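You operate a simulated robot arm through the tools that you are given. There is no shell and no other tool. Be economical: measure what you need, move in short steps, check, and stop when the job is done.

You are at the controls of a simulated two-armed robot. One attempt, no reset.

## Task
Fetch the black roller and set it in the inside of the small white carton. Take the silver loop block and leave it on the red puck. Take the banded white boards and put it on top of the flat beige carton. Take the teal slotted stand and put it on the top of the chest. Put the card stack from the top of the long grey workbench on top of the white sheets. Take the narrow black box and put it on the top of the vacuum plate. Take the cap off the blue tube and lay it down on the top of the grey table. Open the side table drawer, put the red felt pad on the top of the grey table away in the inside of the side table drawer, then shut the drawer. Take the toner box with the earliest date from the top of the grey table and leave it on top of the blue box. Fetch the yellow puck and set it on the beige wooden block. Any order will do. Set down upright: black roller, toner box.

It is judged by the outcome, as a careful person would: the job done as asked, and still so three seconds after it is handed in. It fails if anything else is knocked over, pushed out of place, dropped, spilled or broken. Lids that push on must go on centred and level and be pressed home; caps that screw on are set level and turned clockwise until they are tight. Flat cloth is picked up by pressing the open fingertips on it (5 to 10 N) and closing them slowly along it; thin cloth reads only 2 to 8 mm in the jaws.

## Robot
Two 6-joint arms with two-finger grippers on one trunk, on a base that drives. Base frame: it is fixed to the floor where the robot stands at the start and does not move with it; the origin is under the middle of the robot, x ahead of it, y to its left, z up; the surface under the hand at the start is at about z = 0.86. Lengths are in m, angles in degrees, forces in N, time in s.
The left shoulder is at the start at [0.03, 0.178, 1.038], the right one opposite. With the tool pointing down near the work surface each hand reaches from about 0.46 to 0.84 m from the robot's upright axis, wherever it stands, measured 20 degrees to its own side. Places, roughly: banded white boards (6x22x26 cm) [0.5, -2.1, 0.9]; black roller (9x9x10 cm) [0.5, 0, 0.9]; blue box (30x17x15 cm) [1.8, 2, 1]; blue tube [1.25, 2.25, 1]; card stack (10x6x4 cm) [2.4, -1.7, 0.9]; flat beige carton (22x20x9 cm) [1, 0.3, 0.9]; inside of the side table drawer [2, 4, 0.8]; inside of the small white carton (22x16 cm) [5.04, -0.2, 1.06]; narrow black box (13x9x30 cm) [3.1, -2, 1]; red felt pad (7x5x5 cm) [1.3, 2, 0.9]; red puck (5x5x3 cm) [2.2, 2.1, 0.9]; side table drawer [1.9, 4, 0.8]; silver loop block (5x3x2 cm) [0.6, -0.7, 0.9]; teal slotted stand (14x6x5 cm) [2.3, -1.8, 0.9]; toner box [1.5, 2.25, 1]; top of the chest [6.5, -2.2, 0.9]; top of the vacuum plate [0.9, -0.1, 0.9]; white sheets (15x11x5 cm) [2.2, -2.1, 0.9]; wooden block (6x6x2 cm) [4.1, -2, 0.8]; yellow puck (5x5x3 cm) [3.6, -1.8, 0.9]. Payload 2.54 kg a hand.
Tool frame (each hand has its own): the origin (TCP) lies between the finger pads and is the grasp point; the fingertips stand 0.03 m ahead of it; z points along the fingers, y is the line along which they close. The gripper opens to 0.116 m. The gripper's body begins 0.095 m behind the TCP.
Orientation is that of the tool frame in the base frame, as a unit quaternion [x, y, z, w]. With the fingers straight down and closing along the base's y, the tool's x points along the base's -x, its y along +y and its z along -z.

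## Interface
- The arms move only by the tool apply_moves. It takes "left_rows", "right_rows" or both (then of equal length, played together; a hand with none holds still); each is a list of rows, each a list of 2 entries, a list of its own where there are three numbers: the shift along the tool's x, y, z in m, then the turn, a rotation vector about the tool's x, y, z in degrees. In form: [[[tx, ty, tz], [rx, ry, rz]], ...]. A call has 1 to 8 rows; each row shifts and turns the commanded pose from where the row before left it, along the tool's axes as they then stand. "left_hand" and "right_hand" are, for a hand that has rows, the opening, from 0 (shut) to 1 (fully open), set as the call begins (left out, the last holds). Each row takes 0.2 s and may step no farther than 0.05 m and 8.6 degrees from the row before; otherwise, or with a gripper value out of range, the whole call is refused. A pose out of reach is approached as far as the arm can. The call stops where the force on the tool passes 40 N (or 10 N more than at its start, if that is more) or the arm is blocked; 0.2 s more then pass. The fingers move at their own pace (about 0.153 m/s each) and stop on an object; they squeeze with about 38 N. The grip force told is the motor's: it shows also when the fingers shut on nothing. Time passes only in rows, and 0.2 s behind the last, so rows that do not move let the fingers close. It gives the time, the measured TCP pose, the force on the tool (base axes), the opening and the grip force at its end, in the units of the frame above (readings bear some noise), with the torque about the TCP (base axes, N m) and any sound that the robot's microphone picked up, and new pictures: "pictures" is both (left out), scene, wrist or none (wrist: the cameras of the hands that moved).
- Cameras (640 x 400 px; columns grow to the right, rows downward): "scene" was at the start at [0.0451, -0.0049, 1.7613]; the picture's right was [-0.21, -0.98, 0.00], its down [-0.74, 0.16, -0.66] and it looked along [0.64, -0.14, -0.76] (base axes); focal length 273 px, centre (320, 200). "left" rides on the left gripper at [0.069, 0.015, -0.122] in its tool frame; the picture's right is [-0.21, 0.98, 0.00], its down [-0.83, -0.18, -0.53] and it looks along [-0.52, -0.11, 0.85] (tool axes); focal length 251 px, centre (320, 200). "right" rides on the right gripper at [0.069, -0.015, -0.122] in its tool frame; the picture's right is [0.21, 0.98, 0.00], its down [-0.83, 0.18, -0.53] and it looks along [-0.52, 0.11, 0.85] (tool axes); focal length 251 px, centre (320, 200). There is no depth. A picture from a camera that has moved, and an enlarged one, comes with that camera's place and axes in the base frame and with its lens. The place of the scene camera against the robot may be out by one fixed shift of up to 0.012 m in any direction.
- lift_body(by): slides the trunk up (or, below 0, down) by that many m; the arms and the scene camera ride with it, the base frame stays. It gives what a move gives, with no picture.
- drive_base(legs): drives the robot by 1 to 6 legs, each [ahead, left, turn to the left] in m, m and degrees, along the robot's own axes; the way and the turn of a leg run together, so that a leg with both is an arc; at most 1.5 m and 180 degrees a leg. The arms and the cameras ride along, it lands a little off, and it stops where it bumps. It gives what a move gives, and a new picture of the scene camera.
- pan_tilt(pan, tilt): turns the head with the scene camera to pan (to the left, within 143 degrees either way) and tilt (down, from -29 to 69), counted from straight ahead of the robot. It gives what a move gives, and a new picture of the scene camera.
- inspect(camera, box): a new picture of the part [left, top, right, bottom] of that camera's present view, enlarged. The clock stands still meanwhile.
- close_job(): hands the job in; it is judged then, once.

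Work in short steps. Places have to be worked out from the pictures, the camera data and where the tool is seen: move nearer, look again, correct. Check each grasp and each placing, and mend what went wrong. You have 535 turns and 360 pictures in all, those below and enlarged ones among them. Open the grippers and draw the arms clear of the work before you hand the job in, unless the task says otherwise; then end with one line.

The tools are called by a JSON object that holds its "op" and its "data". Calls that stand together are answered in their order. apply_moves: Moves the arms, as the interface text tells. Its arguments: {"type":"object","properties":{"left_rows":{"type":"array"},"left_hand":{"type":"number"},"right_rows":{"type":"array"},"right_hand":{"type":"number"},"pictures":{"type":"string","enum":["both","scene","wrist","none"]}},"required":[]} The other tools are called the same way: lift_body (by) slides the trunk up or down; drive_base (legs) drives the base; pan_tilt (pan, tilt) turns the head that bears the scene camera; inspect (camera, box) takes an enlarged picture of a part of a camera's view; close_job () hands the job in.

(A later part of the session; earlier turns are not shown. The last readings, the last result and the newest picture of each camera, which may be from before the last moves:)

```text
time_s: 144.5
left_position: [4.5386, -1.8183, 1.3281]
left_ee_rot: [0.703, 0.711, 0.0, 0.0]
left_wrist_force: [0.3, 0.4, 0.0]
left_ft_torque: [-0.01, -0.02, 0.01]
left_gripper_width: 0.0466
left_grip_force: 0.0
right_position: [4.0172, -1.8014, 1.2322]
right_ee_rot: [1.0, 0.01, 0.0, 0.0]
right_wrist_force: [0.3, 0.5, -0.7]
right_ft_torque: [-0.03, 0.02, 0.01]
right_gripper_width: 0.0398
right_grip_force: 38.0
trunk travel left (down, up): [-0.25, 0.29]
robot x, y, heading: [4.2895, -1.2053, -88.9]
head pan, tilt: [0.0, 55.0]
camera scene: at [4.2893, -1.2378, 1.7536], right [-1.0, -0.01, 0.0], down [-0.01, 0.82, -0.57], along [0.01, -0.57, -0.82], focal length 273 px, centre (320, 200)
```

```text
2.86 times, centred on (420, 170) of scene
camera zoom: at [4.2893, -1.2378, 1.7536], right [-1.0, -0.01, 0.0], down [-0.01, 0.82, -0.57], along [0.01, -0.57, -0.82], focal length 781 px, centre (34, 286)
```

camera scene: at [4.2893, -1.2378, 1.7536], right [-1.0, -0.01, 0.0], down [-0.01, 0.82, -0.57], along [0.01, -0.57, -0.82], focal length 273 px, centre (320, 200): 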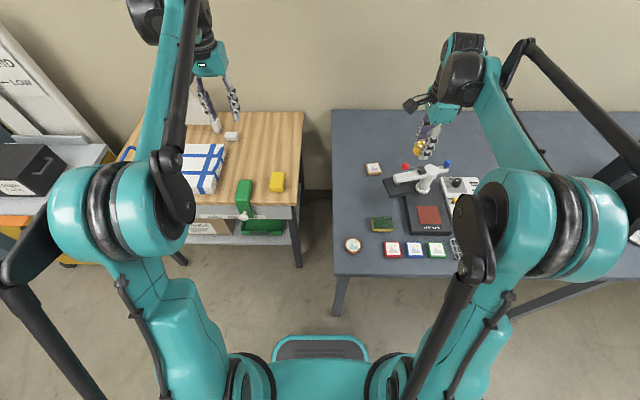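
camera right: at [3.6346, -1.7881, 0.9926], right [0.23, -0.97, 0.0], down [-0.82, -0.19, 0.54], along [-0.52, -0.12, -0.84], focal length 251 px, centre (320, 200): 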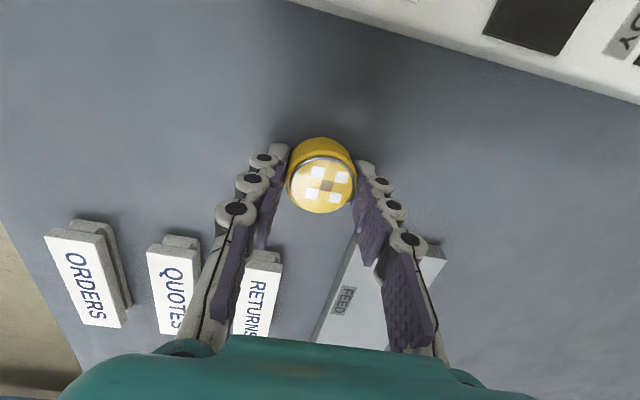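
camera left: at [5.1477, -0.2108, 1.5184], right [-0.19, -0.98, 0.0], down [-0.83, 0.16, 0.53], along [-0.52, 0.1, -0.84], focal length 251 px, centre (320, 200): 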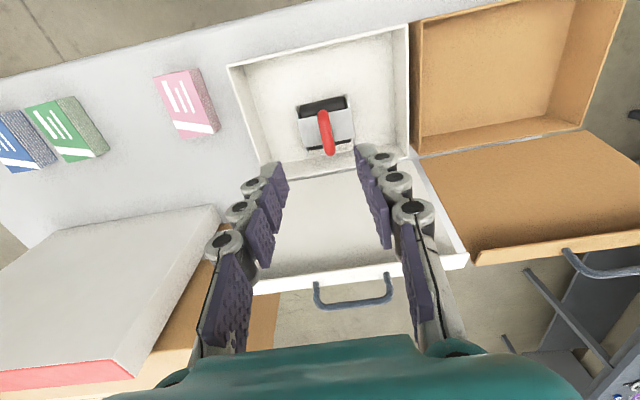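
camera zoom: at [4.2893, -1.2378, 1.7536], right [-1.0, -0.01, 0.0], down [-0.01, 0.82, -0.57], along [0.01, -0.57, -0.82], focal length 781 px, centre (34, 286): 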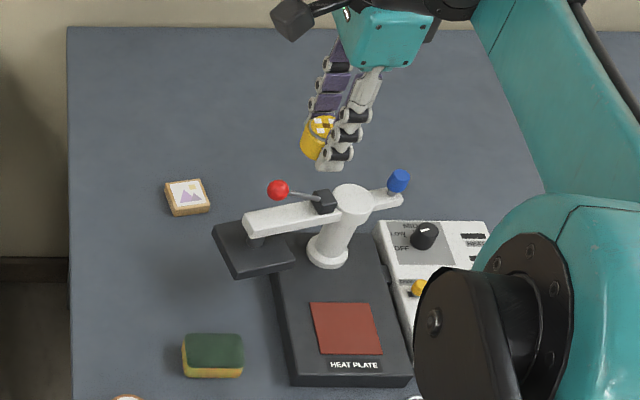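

{"op": "drive_base", "data": {"legs": [[0.07, 0, -1]]}}

{"op": "apply_moves", "data": {"right_rows": [[[0.0085, 0.027, 0.025], [0, 0, 0]], [[0.0085, 0.027, 0.025], [0, 0, 0]], [[0.0085, 0.027, 0.025], [0, 0, 0]], [[0.0085, 0.027, 0.025], [0, 0, 0]], [[0.0085, 0.027, 0.025], [0, 0, 0]], [[0.0085, 0.01, 0.025], [0, 0, 0]]], "pictures": "wrist"}}

```text
time_s: 145.5
left_position: [4.5308, -1.8929, 1.3267]
left_ee_rot: [0.708, 0.707, 0.001, 0.0]
left_wrist_force: [0.1, -0.5, -0.9]
left_ft_torque: [0.06, 0.01, 0.0]
left_gripper_width: 0.0463
left_grip_force: 0.1
right_position: [4.0068, -1.8685, 1.2322]
right_ee_rot: [1.0, 0.002, 0.0, -0.001]
right_wrist_force: [-0.1, -1.3, -0.8]
right_ft_torque: [0.08, 0.0, 0.02]
right_gripper_width: 0.0398
right_grip_force: 37.8
trunk travel left (down, up): [-0.25, 0.29]
robot x, y, heading: [4.2909, -1.2736, -90.3]
head pan, tilt: [0.0, 55.0]
camera scene: at [4.2884, -1.3097, 1.7535], right [-1.0, 0.0, 0.0], down [0.0, 0.82, -0.57], along [0.0, -0.57, -0.82], focal length 273 px, centre (320, 200)
```

scene: 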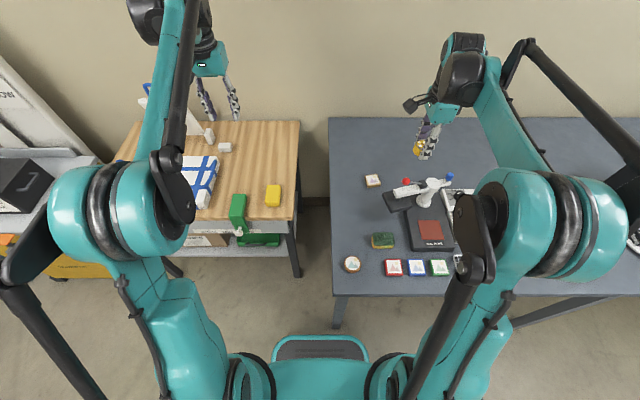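

```text
time_s: 146.9
left_position: [4.5305, -1.8913, 1.3283]
left_ee_rot: [0.708, 0.707, 0.0, 0.0]
left_wrist_force: [-0.5, -0.5, -0.6]
left_ft_torque: [0.0, 0.03, 0.01]
left_gripper_width: 0.0464
left_grip_force: 0.0
right_position: [4.0564, -2.0121, 1.0837]
right_ee_rot: [1.0, 0.003, -0.001, 0.0]
right_wrist_force: [-0.2, 0.9, -1.0]
right_ft_torque: [0.01, -0.01, -0.01]
right_gripper_width: 0.0397
right_grip_force: 37.9
trunk travel left (down, up): [-0.25, 0.29]
robot x, y, heading: [4.2868, -1.2748, -90.2]
head pan, tilt: [0.0, 55.0]
camera right: at [4.1261, -1.9964, 1.2064], right [0.22, -0.98, 0.0], down [-0.82, -0.19, 0.53], along [-0.52, -0.12, -0.85], focal length 251 px, centre (320, 200)
```

right: 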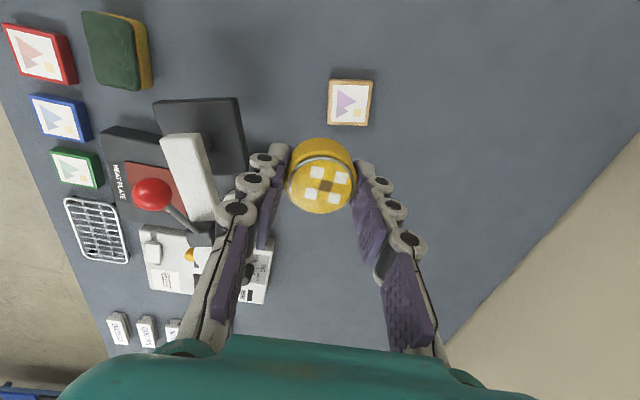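

Block at (4.067,-2.05), top ≈0.858. The press's red knob is clear. Move over and descend.

{"op": "apply_moves", "data": {"right_rows": [[[0.004, 0.0127, 0.02], [0, 0, 0]], [[0.004, 0.0127, 0.03], [0, 0, 0]], [[0.003, 0.0127, 0.04], [0, 0, 0]], [[0, 0, 0.04], [0, 0, 0]]], "pictures": "wrist"}}

{"op": "inspect", "data": {"camera": "scene", "box": [340, 150, 420, 210]}}

```text
time_s: 147.9
left_position: [4.5297, -1.8912, 1.3272]
left_ee_rot: [0.708, 0.706, 0.0, 0.001]
left_wrist_force: [0.1, 0.3, -0.4]
left_ft_torque: [0.02, -0.02, 0.0]
left_gripper_width: 0.0466
left_grip_force: 0.0
right_position: [4.0707, -2.0519, 0.9505]
right_ee_rot: [1.0, 0.002, -0.001, 0.0]
right_wrist_force: [-0.8, -0.3, -0.8]
right_ft_torque: [-0.02, 0.01, 0.03]
right_gripper_width: 0.0396
right_grip_force: 37.9
trunk travel left (down, up): [-0.25, 0.29]
robot x, y, heading: [4.2888, -1.2757, -90.0]
head pan, tilt: [0.0, 55.0]
camera right: at [4.1403, -2.0344, 1.0745], right [0.22, -0.98, 0.0], down [-0.82, -0.19, 0.53], along [-0.52, -0.12, -0.85], focal length 251 px, centre (320, 200)
```

right: 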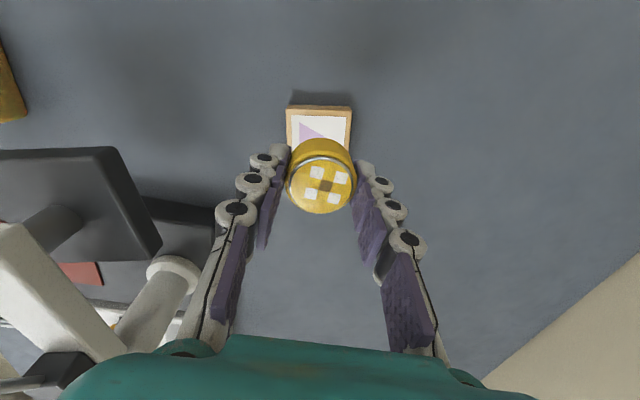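

```text
6.67 times, centred on (380, 180) of scene
camera zoom: at [4.2881, -1.3081, 1.7535], right [-1.0, 0.0, 0.0], down [0.0, 0.82, -0.57], along [0.0, -0.57, -0.82], focal length 1821 px, centre (-80, 333)
```

zoom: 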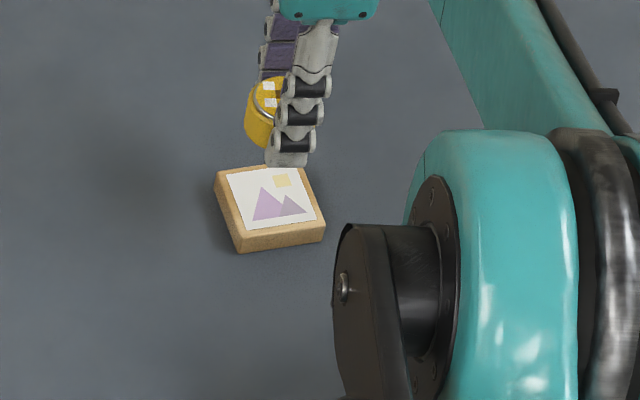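

{"op": "apply_moves", "data": {"right_rows": [[[-0.0025, -0.004, 0.025], [0, 0, 0]], [[-0.0025, -0.004, 0.02], [0, 0, 0]], [[0, 0, 0.01], [0, 0, 0]]], "pictures": "none"}}

{"op": "inspect", "data": {"camera": "scene", "box": [340, 150, 420, 210]}}

```text
time_s: 148.7
left_position: [4.5299, -1.8921, 1.3278]
left_ee_rot: [0.708, 0.706, 0.0, 0.0]
left_wrist_force: [0.4, 0.2, 0.2]
left_ft_torque: [-0.01, 0.02, 0.02]
left_gripper_width: 0.0461
left_grip_force: 0.1
right_position: [4.0657, -2.0424, 0.8953]
right_ee_rot: [1.0, 0.003, 0.0, 0.001]
right_wrist_force: [0.6, -1.8, -0.6]
right_ft_torque: [-0.01, 0.0, 0.0]
right_gripper_width: 0.0395
right_grip_force: 38.1
trunk travel left (down, up): [-0.25, 0.29]
robot x, y, heading: [4.2955, -1.2772, -90.5]
head pan, tilt: [0.0, 55.0]
```

```text
6.67 times, centred on (380, 180) of scene
camera zoom: at [4.2882, -1.3079, 1.7535], right [-1.0, 0.0, 0.0], down [0.0, 0.82, -0.57], along [0.0, -0.57, -0.82], focal length 1821 px, centre (-80, 333)
```

zoom: 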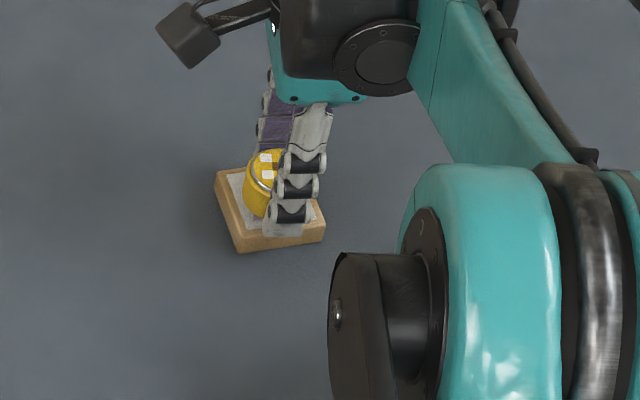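

{"op": "apply_moves", "data": {"right_rows": [[[0, 0, 0.003], [0, 0, 0]], [[0, 0, 0.0], [0, 0, 0]]], "pictures": "none"}}

{"op": "apply_moves", "data": {"right_rows": [[[0, 0, 0.003], [0, 0, 0]], [[0, 0, 0.0], [0, 0, 0]]], "pictures": "none"}}

```text
time_s: 149.3
left_position: [4.5302, -1.891, 1.3279]
left_ee_rot: [0.708, 0.706, 0.001, 0.0]
left_wrist_force: [-0.1, -0.9, -0.7]
left_ft_torque: [0.02, 0.0, 0.0]
left_gripper_width: 0.0465
left_grip_force: 0.0
right_position: [4.0659, -2.0418, 0.8925]
right_ee_rot: [1.0, 0.003, 0.0, 0.0]
right_wrist_force: [0.1, -0.4, -1.0]
right_ft_torque: [0.04, 0.0, -0.03]
right_gripper_width: 0.0397
right_grip_force: 38.6
trunk travel left (down, up): [-0.25, 0.29]
robot x, y, heading: [4.2898, -1.2736, -90.0]
head pan, tilt: [0.0, 55.0]
```

```text
time_s: 149.9
left_position: [4.5288, -1.8916, 1.3283]
left_ee_rot: [0.708, 0.706, 0.001, 0.001]
left_wrist_force: [-0.1, 1.4, -1.3]
left_ft_torque: [-0.03, -0.02, 0.0]
left_gripper_width: 0.0464
left_grip_force: 0.0
right_position: [4.0646, -2.0418, 0.8905]
right_ee_rot: [1.0, 0.003, 0.0, 0.0]
right_wrist_force: [-1.0, 0.6, -0.8]
right_ft_torque: [-0.02, -0.01, -0.01]
right_gripper_width: 0.04
right_grip_force: 38.2
trunk travel left (down, up): [-0.25, 0.29]
robot x, y, heading: [4.2861, -1.2738, -90.1]
head pan, tilt: [0.0, 55.0]
```

{"op": "apply_moves", "data": {"right_rows": [[[0, 0, 0.003], [0, 0, 0]], [[0, 0, 0.0], [0, 0, 0]]], "pictures": "none"}}

{"op": "apply_moves", "data": {"right_rows": [[[0, 0, 0.002], [0, 0, 0]], [[0, 0, 0.0], [0, 0, 0]]], "pictures": "none"}}

```text
time_s: 150.5
left_position: [4.53, -1.8909, 1.3279]
left_ee_rot: [0.708, 0.706, 0.0, 0.0]
left_wrist_force: [0.4, 0.1, -0.3]
left_ft_torque: [0.03, -0.02, 0.0]
left_gripper_width: 0.0463
left_grip_force: 0.0
right_position: [4.0656, -2.0426, 0.8885]
right_ee_rot: [1.0, 0.003, 0.001, 0.0]
right_wrist_force: [0.8, -1.8, 5.5]
right_ft_torque: [-0.08, -0.05, 0.0]
right_gripper_width: 0.0397
right_grip_force: 37.9
trunk travel left (down, up): [-0.25, 0.29]
robot x, y, heading: [4.2866, -1.2767, -90.1]
head pan, tilt: [0.0, 55.0]
```

```text
time_s: 151.1
left_position: [4.5308, -1.8899, 1.3282]
left_ee_rot: [0.708, 0.707, 0.001, 0.001]
left_wrist_force: [-0.1, 0.2, -0.2]
left_ft_torque: [-0.04, 0.01, -0.03]
left_gripper_width: 0.0462
left_grip_force: 0.1
right_position: [4.0656, -2.0418, 0.8866]
right_ee_rot: [1.0, 0.003, -0.001, 0.0]
right_wrist_force: [1.4, -2.4, 17.3]
right_ft_torque: [-0.17, -0.12, 0.01]
right_gripper_width: 0.0397
right_grip_force: 38.0
trunk travel left (down, up): [-0.25, 0.29]
robot x, y, heading: [4.2889, -1.2724, -90.3]
head pan, tilt: [0.0, 55.0]
```

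Contact. Ease 1 mm, open and rise.

{"op": "apply_moves", "data": {"right_rows": [[[0, 0, -0.001], [0, 0, 0]], [[0, 0, 0], [0, 0, 0]], [[0, 0, 0], [0, 0, 0]], [[0, 0, -0.03], [0, 0, 0]], [[0, 0, -0.045], [0, 0, 0]], [[0, 0, -0.045], [0, 0, 0]]], "right_hand": 0.55, "pictures": "wrist"}}

{"op": "inspect", "data": {"camera": "scene", "box": [340, 150, 420, 210]}}

```text
time_s: 152.5
left_position: [4.5312, -1.8897, 1.328]
left_ee_rot: [0.707, 0.707, 0.0, 0.001]
left_wrist_force: [-0.8, 0.6, 0.1]
left_ft_torque: [0.0, 0.05, 0.02]
left_gripper_width: 0.0463
left_grip_force: 0.2
right_position: [4.0644, -2.0439, 1.0075]
right_ee_rot: [1.0, 0.002, 0.0, 0.0]
right_wrist_force: [0.3, 0.2, 0.2]
right_ft_torque: [-0.03, 0.03, -0.01]
right_gripper_width: 0.0639
right_grip_force: 0.0
trunk travel left (down, up): [-0.25, 0.29]
robot x, y, heading: [4.291, -1.274, -90.0]
head pan, tilt: [0.0, 55.0]
camera right: at [4.1333, -2.0281, 1.1311], right [0.22, -0.98, 0.0], down [-0.82, -0.19, 0.53], along [-0.52, -0.12, -0.85], focal length 251 px, centre (320, 200)
```

right: 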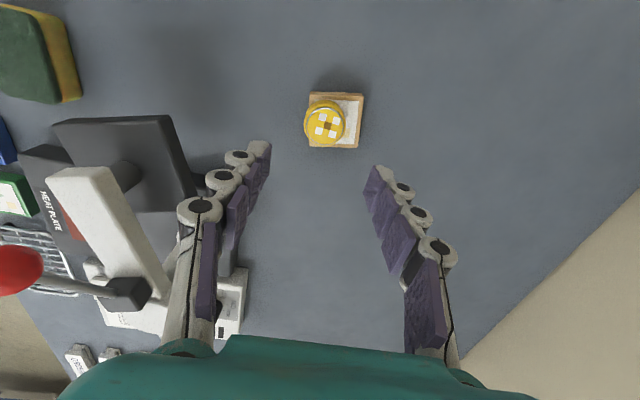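

```text
6.67 times, centred on (380, 180) of scene
camera zoom: at [4.2888, -1.3061, 1.7536], right [-1.0, 0.0, 0.0], down [0.0, 0.82, -0.57], along [0.0, -0.57, -0.82], focal length 1821 px, centre (-80, 333)
```

zoom: 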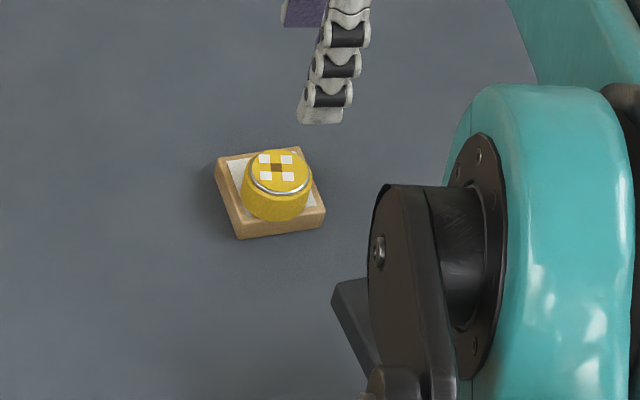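

Yellow puck sits on the block. Raise and drive along the bench to the card stack / teal stand end.

{"op": "apply_moves", "data": {"right_rows": [[[0, -0.035, -0.035], [0, 0, 0]], [[0, -0.035, -0.035], [0, 0, 0]], [[0, -0.035, -0.035], [0, 0, 0]], [[0, -0.035, -0.035], [0, 0, 0]], [[0, -0.035, -0.035], [0, 0, 0]], [[0, -0.035, -0.035], [0, 0, 0]], [[0, -0.0, -0.045], [0, 0, 0]], [[0, 0, -0.045], [0, 0, 0]]], "pictures": "none"}}

{"op": "drive_base", "data": {"legs": [[-0.15, 0, 0], [0, -1.0, 0], [0, -0.75, 0]]}}

```text
time_s: 154.3
left_position: [4.5297, -1.8891, 1.3283]
left_ee_rot: [0.708, 0.706, -0.001, 0.0]
left_wrist_force: [-0.4, 1.1, -0.2]
left_ft_torque: [-0.02, -0.01, 0.01]
left_gripper_width: 0.0467
left_grip_force: 0.1
right_position: [4.0653, -1.8324, 1.3078]
right_ee_rot: [1.0, 0.002, 0.001, 0.0]
right_wrist_force: [-0.3, -0.2, -0.8]
right_ft_torque: [0.01, -0.01, -0.01]
right_gripper_width: 0.0637
right_grip_force: 0.1
trunk travel left (down, up): [-0.25, 0.29]
robot x, y, heading: [4.2871, -1.2783, -90.5]
head pan, tilt: [0.0, 55.0]
```

```text
time_s: 164.3
left_position: [2.7227, -1.7125, 1.3278]
left_ee_rot: [0.714, 0.7, 0.001, 0.0]
left_wrist_force: [-0.3, -1.6, -0.2]
left_ft_torque: [-0.02, -0.03, 0.0]
left_gripper_width: 0.0464
left_grip_force: 0.1
right_position: [2.2592, -1.6437, 1.307]
right_ee_rot: [1.0, -0.007, 0.0, 0.001]
right_wrist_force: [0.3, -0.2, -0.4]
right_ft_torque: [0.03, 0.01, 0.01]
right_gripper_width: 0.0638
right_grip_force: 0.0
trunk travel left (down, up): [-0.25, 0.29]
robot x, y, heading: [2.4917, -1.0907, -91.2]
head pan, tilt: [0.0, 55.0]
camera scene: at [2.4909, -1.1235, 1.7536], right [-1.0, 0.02, 0.0], down [0.02, 0.82, -0.57], along [-0.01, -0.57, -0.82], focal length 273 px, centre (320, 200)
```

scene: 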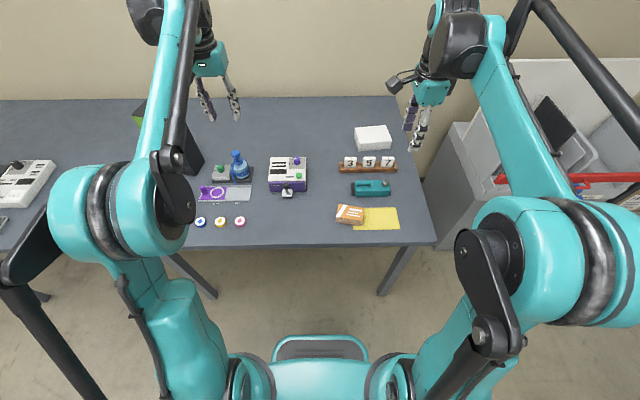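

{"op": "inspect", "data": {"camera": "scene", "box": [310, 110, 450, 250]}}

```text
2.86 times, centred on (380, 180) of scene
camera zoom: at [2.4909, -1.1235, 1.7536], right [-1.0, 0.02, 0.0], down [0.02, 0.82, -0.57], along [-0.01, -0.57, -0.82], focal length 781 px, centre (149, 257)
```

zoom: 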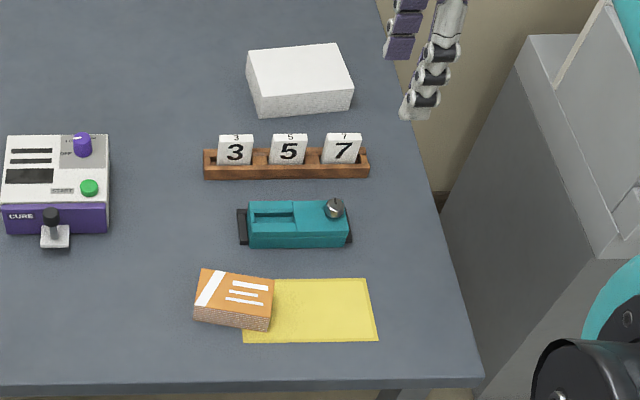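

Cards at ≈(2.366,-1.678) turned ~9°, sheets at ≈(2.227,-2.094), teal stand between. Move the right hand above the cards, aligned.

{"op": "apply_moves", "data": {"right_rows": [[[0.0178, 0.0055, 0.043], [0, 0, 0]], [[0.0178, 0.0055, 0.043], [0, 0, 0]], [[0.0178, 0.0055, 0.043], [0, 0, 0]], [[0.0178, 0.0055, 0.043], [0, 0, 0]], [[0.0178, 0.0055, 0.043], [0, 0, 0]], [[0.0178, 0.0055, 0.043], [0, 0, 0]], [[0, 0, 0], [0, 0, 8.5]]], "right_hand": 0.85, "pictures": "wrist"}}

```text
time_s: 165.9
left_position: [2.7226, -1.7112, 1.3295]
left_ee_rot: [0.714, 0.7, 0.0, 0.0]
left_wrist_force: [-0.5, 0.1, 0.1]
left_ft_torque: [-0.01, -0.02, -0.01]
left_gripper_width: 0.0463
left_grip_force: 0.0
right_position: [2.3636, -1.6794, 1.0484]
right_ee_rot: [0.997, -0.081, -0.001, 0.001]
right_wrist_force: [1.0, 0.5, 1.1]
right_ft_torque: [-0.03, 0.01, 0.0]
right_gripper_width: 0.0986
right_grip_force: 0.0
trunk travel left (down, up): [-0.25, 0.29]
robot x, y, heading: [2.495, -1.0897, -91.2]
head pan, tilt: [0.0, 55.0]
camera right: at [2.4336, -1.6749, 1.172], right [0.05, -1.0, 0.0], down [-0.84, -0.05, 0.53], along [-0.53, -0.03, -0.85], focal length 251 px, centre (320, 200)
```

right: 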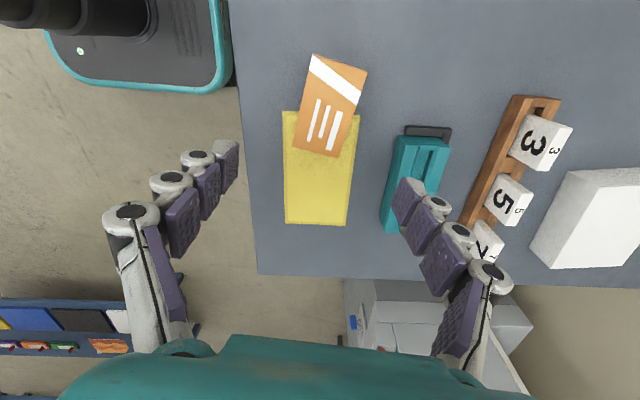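

{"op": "apply_moves", "data": {"right_rows": [[[0.002, 0.0032, 0.03], [0, 0, 2.5]], [[0.002, 0.0032, 0.035], [0, 0, 0]], [[0, 0, 0.035], [0, 0, 0]], [[0, 0, 0.03], [0, 0, 0]], [[0, 0, 0.02], [0, 0, 0]], [[0, 0, 0.012], [0, 0, 0]]], "right_hand": 0.75, "pictures": "wrist"}}

```text
time_s: 167.3
left_position: [2.7225, -1.712, 1.3287]
left_ee_rot: [0.713, 0.701, 0.0, 0.0]
left_wrist_force: [-0.1, -0.3, 0.4]
left_ft_torque: [-0.01, 0.0, 0.02]
left_gripper_width: 0.0462
left_grip_force: 0.0
right_position: [2.3665, -1.684, 0.8873]
right_ee_rot: [0.995, -0.103, 0.0, 0.0]
right_wrist_force: [0.3, -0.9, 0.1]
right_ft_torque: [-0.01, -0.03, -0.01]
right_gripper_width: 0.087
right_grip_force: 0.1
trunk travel left (down, up): [-0.25, 0.29]
robot x, y, heading: [2.4927, -1.0914, -91.1]
head pan, tilt: [0.0, 55.0]
camera right: at [2.4375, -1.6845, 1.0096], right [0.01, -1.0, 0.0], down [-0.85, -0.01, 0.53], along [-0.53, -0.01, -0.85], focal length 251 px, centre (320, 200)
```

right: 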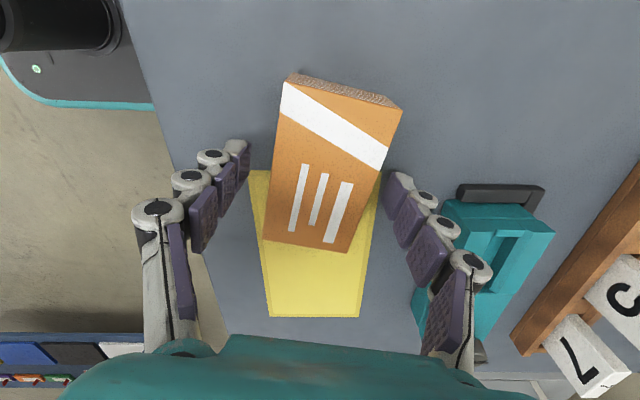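

Deck is aligned, slightly forward of the pads; nudge, lower 1 cm and close.

{"op": "apply_moves", "data": {"right_rows": [[[0.012, 0.004, 0.004], [0, 0, 0]], [[0, 0, 0.006], [0, 0, 0]]], "pictures": "none"}}

{"op": "apply_moves", "data": {"right_rows": [[[0, 0, 0], [0, 0, 0]], [[0, 0, 0], [0, 0, 0]], [[0, 0, 0], [0, 0, 0]]], "right_hand": 0, "pictures": "none"}}

{"op": "apply_moves", "data": {"right_rows": [[[0, 0, -0.02], [0, 0, 0]], [[0, 0, -0.04], [0, 0, 0]], [[0, 0, -0.045], [0, 0, 0]], [[0, 0, -0.045], [0, 0, 0]], [[0, 0, -0.045], [0, 0, 0]]], "pictures": "wrist"}}

```text
time_s: 167.9
left_position: [2.722, -1.711, 1.3292]
left_ee_rot: [0.714, 0.7, 0.0, 0.0]
left_wrist_force: [-0.7, -0.1, -0.9]
left_ft_torque: [-0.02, -0.02, 0.02]
left_gripper_width: 0.0464
left_grip_force: 0.0
right_position: [2.379, -1.6916, 0.8781]
right_ee_rot: [0.995, -0.103, 0.0, 0.0]
right_wrist_force: [0.3, -0.5, 0.7]
right_ft_torque: [0.01, 0.02, 0.02]
right_gripper_width: 0.0872
right_grip_force: 0.2
trunk travel left (down, up): [-0.25, 0.29]
robot x, y, heading: [2.4959, -1.0898, -91.3]
head pan, tilt: [0.0, 55.0]
```

```text
time_s: 168.7
left_position: [2.7226, -1.712, 1.3282]
left_ee_rot: [0.713, 0.701, -0.001, 0.0]
left_wrist_force: [1.0, -0.2, 0.0]
left_ft_torque: [-0.05, 0.0, 0.02]
left_gripper_width: 0.0461
left_grip_force: 0.1
right_position: [2.3774, -1.6917, 0.8762]
right_ee_rot: [0.995, -0.103, 0.0, 0.0]
right_wrist_force: [1.3, 1.1, 4.3]
right_ft_torque: [0.23, -0.02, -0.11]
right_gripper_width: 0.059
right_grip_force: 38.4
trunk travel left (down, up): [-0.25, 0.29]
robot x, y, heading: [2.4953, -1.0938, -91.4]
head pan, tilt: [0.0, 55.0]
```

```text
time_s: 169.9
left_position: [2.7222, -1.7115, 1.3279]
left_ee_rot: [0.714, 0.7, 0.0, 0.0]
left_wrist_force: [0.7, -0.3, 0.5]
left_ft_torque: [-0.01, 0.0, 0.01]
left_gripper_width: 0.0464
left_grip_force: 0.1
right_position: [2.3777, -1.692, 1.0731]
right_ee_rot: [0.995, -0.103, 0.0, 0.0]
right_wrist_force: [0.1, 0.3, -2.4]
right_ft_torque: [-0.02, -0.04, 0.03]
right_gripper_width: 0.059
right_grip_force: 38.0
trunk travel left (down, up): [-0.25, 0.29]
robot x, y, heading: [2.4968, -1.0889, -91.0]
head pan, tilt: [0.0, 55.0]
camera right: at [2.4485, -1.6913, 1.1958], right [0.01, -1.0, 0.0], down [-0.85, -0.01, 0.53], along [-0.53, -0.01, -0.85], focal length 251 px, centre (320, 200)
```

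right: 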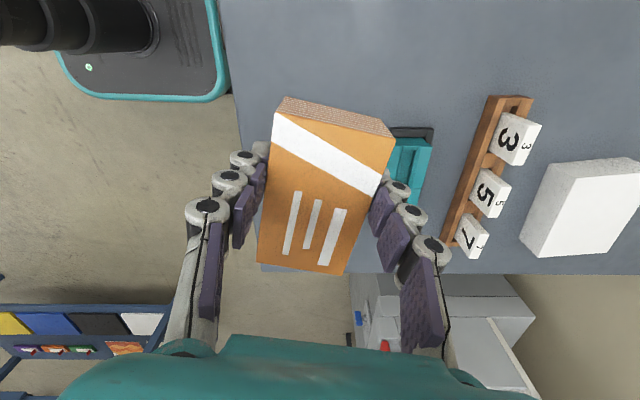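

Cards held (59 mm). Drive forward 0.19 m to bring the sheets into reach.

{"op": "drive_base", "data": {"legs": [[0.19, -0.0, 1.0]]}}

{"op": "inspect", "data": {"camera": "scene", "box": [310, 100, 450, 240]}}

```text
time_s: 171.4
left_position: [2.73, -1.8912, 1.327]
left_ee_rot: [0.708, 0.706, 0.0, -0.001]
left_wrist_force: [0.5, 0.0, -0.2]
left_ft_torque: [0.06, -0.01, 0.01]
left_gripper_width: 0.0463
left_grip_force: 0.1
right_position: [2.3863, -1.8781, 1.0705]
right_ee_rot: [0.996, -0.094, 0.0, -0.002]
right_wrist_force: [0.4, 0.0, -1.9]
right_ft_torque: [0.03, -0.05, 0.0]
right_gripper_width: 0.059
right_grip_force: 37.4
trunk travel left (down, up): [-0.25, 0.29]
robot x, y, heading: [2.4938, -1.2775, -90.3]
head pan, tilt: [0.0, 55.0]
camera scene: at [2.4899, -1.3076, 1.7535], right [-1.0, 0.0, 0.0], down [0.0, 0.82, -0.57], along [0.0, -0.57, -0.82], focal length 273 px, centre (320, 200)
```

scene: 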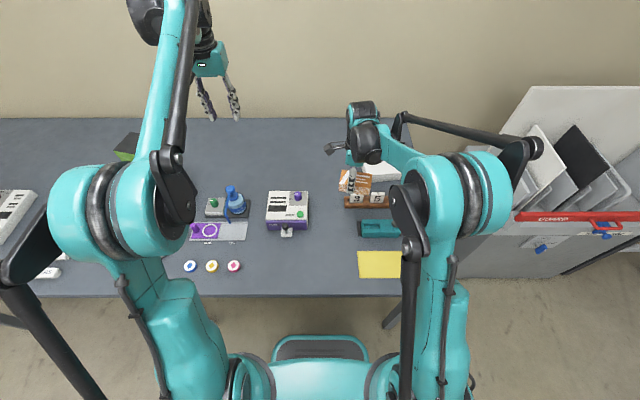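

```text
2.86 times, centred on (380, 170) of scene
camera zoom: at [2.4899, -1.3076, 1.7535], right [-1.0, 0.0, 0.0], down [0.0, 0.82, -0.57], along [0.0, -0.57, -0.82], focal length 781 px, centre (149, 286)
```

zoom: 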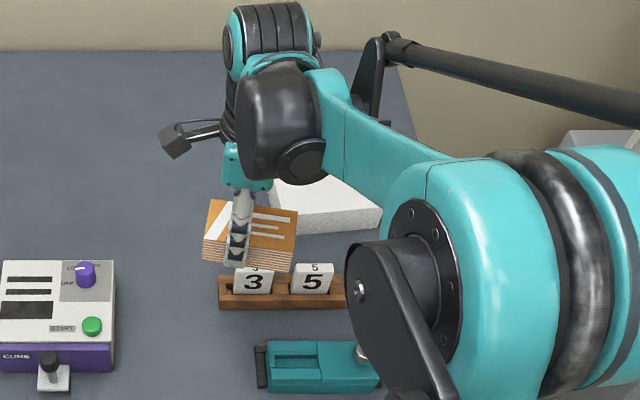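

{"op": "apply_moves", "data": {"right_rows": [[[-0.0194, 0.0397, 0], [0, 0, 0]], [[-0.0194, 0.0397, 0], [0, 0, 0]], [[-0.0194, 0.0397, 0], [0, 0, 0]], [[-0.0194, 0.0397, 0], [0, 0, 0]], [[-0.0194, 0.0397, 0], [0, 0, 0]], [[-0.0194, 0.0397, 0], [0, 0, 0]], [[0, 0, 0], [0, 0, -8.5]]], "pictures": "wrist"}}

{"op": "inspect", "data": {"camera": "scene", "box": [310, 100, 450, 240]}}

```text
time_s: 173.0
left_position: [2.7319, -1.8881, 1.3279]
left_ee_rot: [0.707, 0.707, 0.0, 0.0]
left_wrist_force: [-0.1, -1.2, 1.0]
left_ft_torque: [0.02, 0.0, 0.03]
left_gripper_width: 0.0465
left_grip_force: 0.0
right_position: [2.2354, -2.0693, 1.0719]
right_ee_rot: [1.0, -0.019, 0.0, 0.0]
right_wrist_force: [-0.3, -0.7, -1.9]
right_ft_torque: [0.01, 0.01, -0.01]
right_gripper_width: 0.0587
right_grip_force: 38.0
right hand out of reach, approached as far as the arm can: row 6
trunk travel left (down, up): [-0.25, 0.29]
robot x, y, heading: [2.4895, -1.2737, -90.4]
head pan, tilt: [0.0, 55.0]
camera right: at [2.3059, -2.0564, 1.1955], right [0.18, -0.98, 0.0], down [-0.83, -0.15, 0.53], along [-0.53, -0.09, -0.85], focal length 251 px, centre (320, 200)
```

right: 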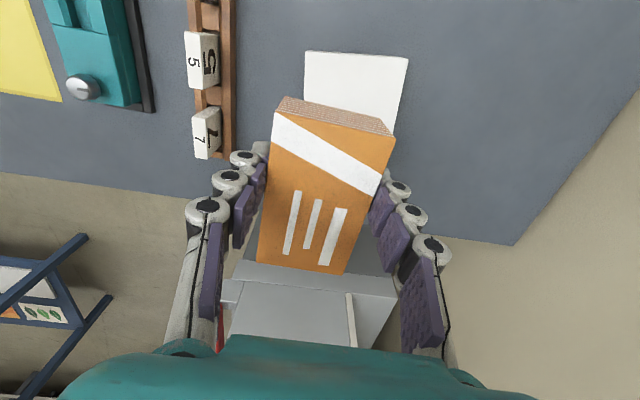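

```text
2.86 times, centred on (380, 170) of scene
camera zoom: at [2.4906, -1.3054, 1.7536], right [-1.0, 0.0, 0.0], down [0.0, 0.82, -0.57], along [0.0, -0.57, -0.82], focal length 781 px, centre (149, 286)
```

zoom: 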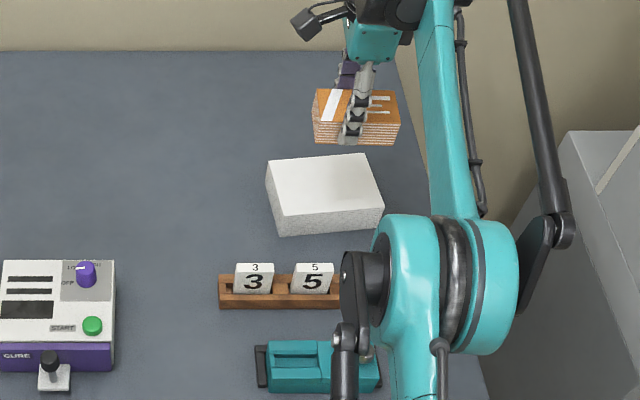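

Sheets' centre ≈(2.225,-2.103). A touch out of reach; nudge base 4 cm ahead and 7 cm right.

{"op": "drive_base", "data": {"legs": [[0.04, -0.07, 0]]}}

```text
time_s: 174.1
left_position: [2.6604, -1.9313, 1.327]
left_ee_rot: [0.709, 0.705, 0.001, -0.001]
left_wrist_force: [0.0, -0.3, -0.2]
left_ft_torque: [0.03, -0.06, -0.03]
left_gripper_width: 0.0463
left_grip_force: 0.1
right_position: [2.1652, -2.1099, 1.0708]
right_ee_rot: [1.0, -0.021, 0.0, -0.001]
right_wrist_force: [-1.2, 0.6, -2.2]
right_ft_torque: [0.01, -0.05, 0.03]
right_gripper_width: 0.0592
right_grip_force: 38.3
trunk travel left (down, up): [-0.25, 0.29]
robot x, y, heading: [2.4226, -1.3153, -90.1]
head pan, tilt: [0.0, 55.0]
camera scene: at [2.4196, -1.347, 1.7535], right [-1.0, 0.0, 0.0], down [0.0, 0.82, -0.57], along [0.0, -0.57, -0.82], focal length 273 px, centre (320, 200)
```

scene: 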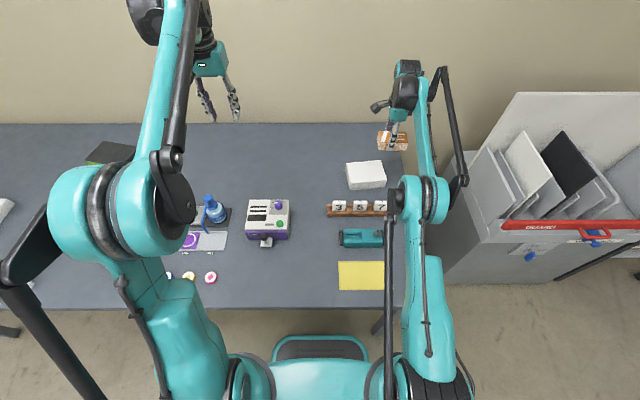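

{"op": "apply_moves", "data": {"right_rows": [[[0.03, -0.002, 0.02], [0, 0, 0]], [[0.03, -0.002, 0.03], [0, 0, 0]], [[0, 0, 0.03], [0, 0, 0]], [[0, 0, 0.02], [0, 0, 0]]], "pictures": "wrist"}}

```text
time_s: 175.1
left_position: [2.6621, -1.931, 1.3273]
left_ee_rot: [0.708, 0.706, 0.001, 0.0]
left_wrist_force: [0.6, -0.4, -0.2]
left_ft_torque: [-0.01, -0.02, -0.01]
left_gripper_width: 0.0465
left_grip_force: 0.0
right_position: [2.2261, -2.1062, 0.9732]
right_ee_rot: [1.0, -0.021, 0.001, 0.0]
right_wrist_force: [-0.2, -0.2, -1.9]
right_ft_torque: [0.0, -0.03, 0.05]
right_gripper_width: 0.059
right_grip_force: 37.7
trunk travel left (down, up): [-0.25, 0.29]
robot x, y, heading: [2.425, -1.3133, -90.2]
head pan, tilt: [0.0, 55.0]
camera right: at [2.2952, -2.0941, 1.096], right [0.17, -0.98, 0.0], down [-0.83, -0.15, 0.53], along [-0.53, -0.09, -0.85], focal length 251 px, centre (320, 200)
```

right: 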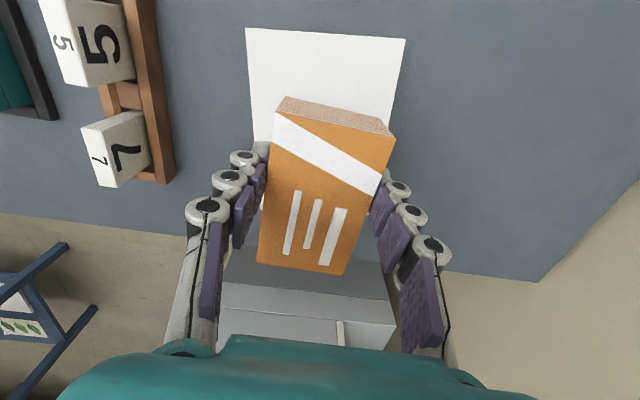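

Centered. Lower to contact.

{"op": "apply_moves", "data": {"right_rows": [[[0, 0, 0.02], [0, 0, 0]], [[0, 0, 0.015], [0, 0, 0]], [[0, 0, 0.006], [0, 0, 0]]], "pictures": "none"}}

{"op": "apply_moves", "data": {"right_rows": [[[0, 0, 0.004], [0, 0, 0]], [[0, 0, 0.0], [0, 0, 0]]], "pictures": "none"}}

{"op": "inspect", "data": {"camera": "scene", "box": [340, 110, 420, 190]}}

```text
time_s: 175.9
left_position: [2.6616, -1.9307, 1.3282]
left_ee_rot: [0.709, 0.705, -0.001, 0.0]
left_wrist_force: [0.5, 0.1, 0.2]
left_ft_torque: [0.0, 0.01, 0.01]
left_gripper_width: 0.0466
left_grip_force: 0.1
right_position: [2.2259, -2.106, 0.9299]
right_ee_rot: [1.0, -0.021, 0.0, 0.0]
right_wrist_force: [0.6, -0.5, -2.2]
right_ft_torque: [0.02, -0.04, 0.05]
right_gripper_width: 0.0592
right_grip_force: 38.3
trunk travel left (down, up): [-0.25, 0.29]
robot x, y, heading: [2.423, -1.3121, -90.6]
head pan, tilt: [0.0, 55.0]
```

```text
time_s: 176.5
left_position: [2.6619, -1.9293, 1.3285]
left_ee_rot: [0.709, 0.705, 0.0, -0.001]
left_wrist_force: [0.4, -0.8, -0.2]
left_ft_torque: [0.01, 0.0, 0.01]
left_gripper_width: 0.0466
left_grip_force: 0.2
right_position: [2.2261, -2.1077, 0.9272]
right_ee_rot: [1.0, -0.021, 0.0, 0.0]
right_wrist_force: [0.8, -0.4, 3.0]
right_ft_torque: [0.09, 0.09, -0.03]
right_gripper_width: 0.0589
right_grip_force: 38.3
trunk travel left (down, up): [-0.25, 0.29]
robot x, y, heading: [2.4243, -1.3154, -90.1]
head pan, tilt: [0.0, 55.0]
```

```text
5.00 times, centred on (380, 150) of scene
camera zoom: at [2.4216, -1.3453, 1.7536], right [-1.0, 0.01, 0.0], down [0.0, 0.82, -0.57], along [0.0, -0.57, -0.82], focal length 1366 px, centre (20, 450)
```

zoom: 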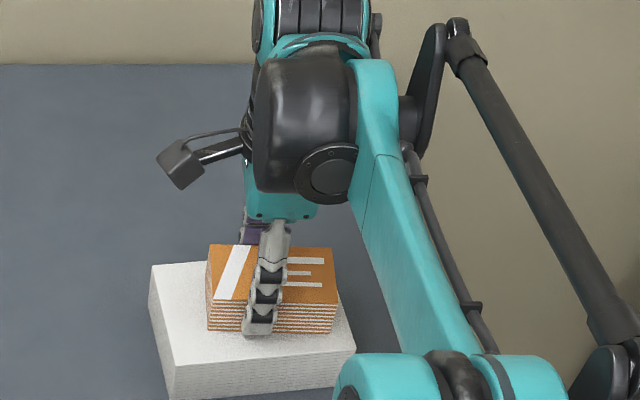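

Touching, well centred. Open and rise.

{"op": "apply_moves", "data": {"right_rows": [[[0, 0, 0.001], [0, 0, 0]], [[0, 0, 0], [0, 0, 0]], [[0, 0, 0], [0, 0, 0]], [[0, 0, -0.03], [0, 0, 0]], [[0, 0, -0.045], [0, 0, 0]], [[0, 0, -0.045], [0, 0, 0]], [[0, -0.02, -0.04], [0, 0, 0]]], "right_hand": 0.8, "pictures": "wrist"}}

```text
time_s: 178.1
left_position: [2.662, -1.9278, 1.3289]
left_ee_rot: [0.708, 0.706, -0.001, 0.0]
left_wrist_force: [0.0, -0.1, 0.1]
left_ft_torque: [-0.03, 0.0, 0.0]
left_gripper_width: 0.0461
left_grip_force: 0.0
right_position: [2.2246, -2.0851, 1.0842]
right_ee_rot: [1.0, -0.021, 0.0, 0.001]
right_wrist_force: [-1.3, 1.0, 0.1]
right_ft_torque: [-0.06, 0.01, 0.01]
right_gripper_width: 0.0929
right_grip_force: 0.0
trunk travel left (down, up): [-0.25, 0.29]
robot x, y, heading: [2.4224, -1.3118, -90.2]
head pan, tilt: [0.0, 55.0]
camera right: at [2.2941, -2.0718, 1.2074], right [0.17, -0.98, 0.0], down [-0.83, -0.15, 0.53], along [-0.53, -0.09, -0.85], focal length 251 px, centre (320, 200)
```

right: 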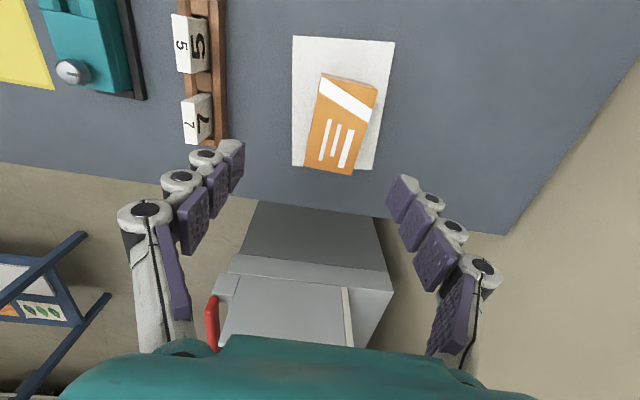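

Card stack lies on the sheets. Back up 0.1 m and move the right hand above the teal stand ≈(2.272,-1.79).

{"op": "drive_base", "data": {"legs": [[-0.1, 0, 0]]}}

{"op": "apply_moves", "data": {"right_rows": [[[0.01, -0.039, 0], [0, 0, 0]], [[0.01, -0.039, 0], [0, 0, 0]], [[0.01, -0.039, 0], [0, 0, 0]], [[0.01, -0.039, 0.0], [0, 0, 0]], [[0.008, -0.036, 0.0], [0, 0, 0]]], "pictures": "wrist"}}

```text
time_s: 179.2
left_position: [2.6638, -1.8305, 1.3274]
left_ee_rot: [0.709, 0.705, 0.0, 0.001]
left_wrist_force: [-0.1, 0.7, 1.1]
left_ft_torque: [-0.02, -0.02, -0.02]
left_gripper_width: 0.0466
left_grip_force: 0.0
right_position: [2.2256, -1.9883, 1.0822]
right_ee_rot: [1.0, -0.02, 0.0, 0.0]
right_wrist_force: [-0.2, 1.0, 0.6]
right_ft_torque: [-0.01, 0.01, 0.01]
right_gripper_width: 0.093
right_grip_force: 0.2
trunk travel left (down, up): [-0.25, 0.29]
robot x, y, heading: [2.4248, -1.2128, -90.2]
head pan, tilt: [0.0, 55.0]
camera scene: at [2.4219, -1.2458, 1.7536], right [-1.0, 0.0, 0.0], down [0.0, 0.82, -0.57], along [0.0, -0.57, -0.82], focal length 273 px, centre (320, 200)
```

scene: 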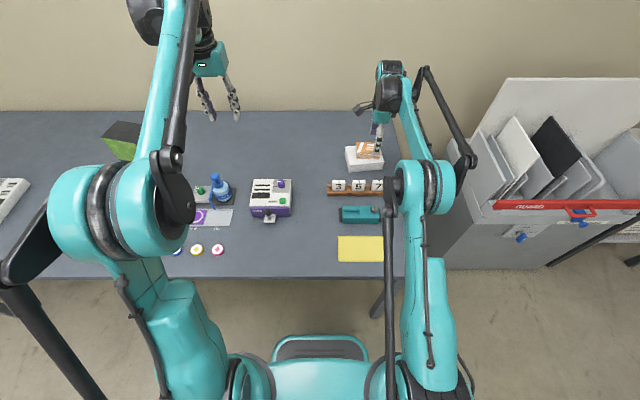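

```text
time_s: 180.4
left_position: [2.6642, -1.8288, 1.3291]
left_ee_rot: [0.708, 0.706, 0.0, 0.0]
left_wrist_force: [0.2, 1.2, 0.1]
left_ft_torque: [-0.03, 0.0, 0.03]
left_gripper_width: 0.0463
left_grip_force: 0.1
right_position: [2.2811, -1.795, 1.0834]
right_ee_rot: [1.0, -0.02, 0.0, 0.001]
right_wrist_force: [0.0, 0.6, -0.2]
right_ft_torque: [0.0, 0.03, -0.02]
right_gripper_width: 0.0927
right_grip_force: 0.0
trunk travel left (down, up): [-0.25, 0.29]
robot x, y, heading: [2.4239, -1.2156, -90.4]
head pan, tilt: [0.0, 55.0]
camera right: at [2.3509, -1.7824, 1.2066], right [0.18, -0.98, 0.0], down [-0.83, -0.15, 0.53], along [-0.53, -0.09, -0.85], focal length 251 px, centre (320, 200)
```

right: 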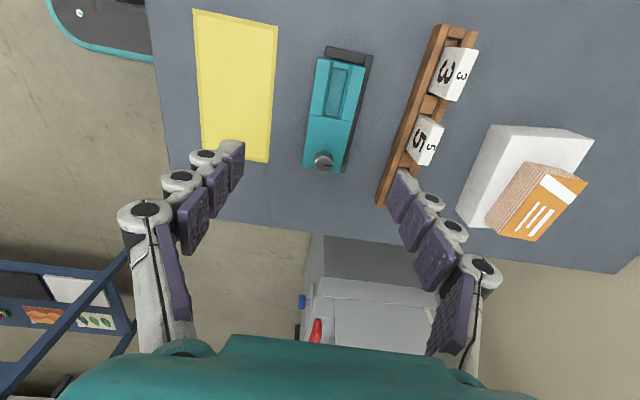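

Stand centre ≈(2.271,-1.812). Align (-6°) and descend around it.

{"op": "apply_moves", "data": {"right_rows": [[[-0.005, 0.008, 0.02], [0, 0, -6]], [[-0.005, 0.009, 0.035], [0, 0, 0]], [[0, 0, 0.04], [0, 0, 0]], [[0, 0, 0.04], [0, 0, 0]], [[0, 0, 0.03], [0, 0, 0]]], "right_hand": 0.78, "pictures": "wrist"}}

```text
time_s: 181.6
left_position: [2.6639, -1.8313, 1.3273]
left_ee_rot: [0.708, 0.706, 0.0, 0.0]
left_wrist_force: [-0.2, 0.2, 0.4]
left_ft_torque: [0.0, 0.01, 0.02]
left_gripper_width: 0.0462
left_grip_force: 0.0
right_position: [2.2708, -1.8154, 0.917]
right_ee_rot: [0.999, 0.032, 0.0, 0.0]
right_wrist_force: [0.8, 0.6, 0.2]
right_ft_torque: [0.02, -0.01, 0.03]
right_gripper_width: 0.0903
right_grip_force: 0.1
trunk travel left (down, up): [-0.25, 0.29]
robot x, y, heading: [2.4215, -1.2142, -90.3]
head pan, tilt: [0.0, 55.0]
camera right: at [2.3373, -1.7952, 1.0397], right [0.28, -0.96, 0.0], down [-0.81, -0.23, 0.53], along [-0.51, -0.15, -0.85], focal length 251 px, centre (320, 200)
```

right: 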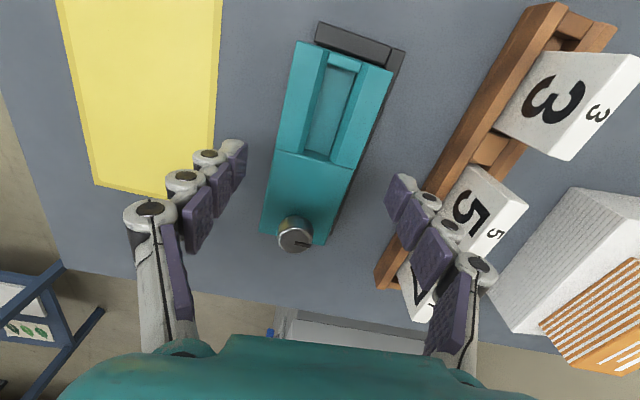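

Tighten the opening, nudge 5 mm toward the robot, descend and close.

{"op": "apply_moves", "data": {"right_rows": [[[0, -0.005, 0.0], [0, 0, 0]], [[0, 0, 0.02], [0, 0, 0]], [[0, 0, 0.018], [0, 0, 0]]], "right_hand": 0.68, "pictures": "wrist"}}

```text
time_s: 182.4
left_position: [2.6635, -1.8312, 1.3284]
left_ee_rot: [0.708, 0.706, 0.0, 0.0]
left_wrist_force: [0.0, 0.1, -0.1]
left_ft_torque: [-0.02, 0.01, 0.01]
left_gripper_width: 0.0464
left_grip_force: 0.2
right_position: [2.2719, -1.8101, 0.8788]
right_ee_rot: [0.999, 0.032, 0.0, 0.0]
right_wrist_force: [-0.6, -0.7, -0.6]
right_ft_torque: [0.05, 0.0, 0.0]
right_gripper_width: 0.0789
right_grip_force: 0.1
trunk travel left (down, up): [-0.25, 0.29]
robot x, y, heading: [2.422, -1.2171, -90.3]
head pan, tilt: [0.0, 55.0]
camera right: at [2.3401, -1.7903, 1.0016], right [0.28, -0.96, 0.0], down [-0.81, -0.23, 0.53], along [-0.51, -0.15, -0.85], focal length 251 px, centre (320, 200)
```

right: 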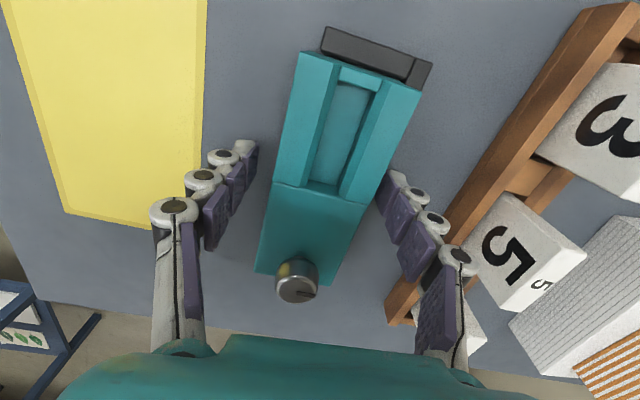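

{"op": "apply_moves", "data": {"right_rows": [[[0, 0, 0], [0, 0, 0]], [[0, 0, 0], [0, 0, 0]], [[0, 0, 0], [0, 0, 0]]], "right_hand": 0, "pictures": "wrist"}}

```text
time_s: 183.2
left_position: [2.6627, -1.8309, 1.3282]
left_ee_rot: [0.708, 0.706, 0.0, 0.0]
left_wrist_force: [-1.0, 0.5, -0.6]
left_ft_torque: [-0.01, 0.0, -0.02]
left_gripper_width: 0.0461
left_grip_force: 0.0
right_position: [2.2719, -1.8085, 0.8793]
right_ee_rot: [0.999, 0.032, 0.0, 0.001]
right_wrist_force: [0.0, -1.7, 4.8]
right_ft_torque: [-0.23, -0.17, -0.22]
right_gripper_width: 0.0563
right_grip_force: 37.8
trunk travel left (down, up): [-0.25, 0.29]
robot x, y, heading: [2.4261, -1.2176, -90.0]
head pan, tilt: [0.0, 55.0]
camera right: at [2.3401, -1.7899, 1.0021], right [0.28, -0.96, 0.0], down [-0.81, -0.23, 0.53], along [-0.51, -0.15, -0.85], focal length 251 px, centre (320, 200)
```

right: 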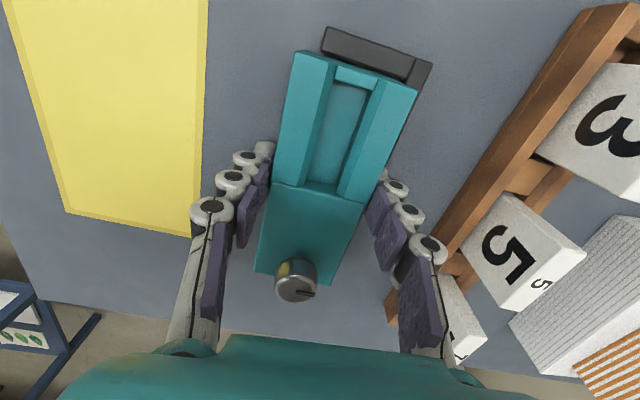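

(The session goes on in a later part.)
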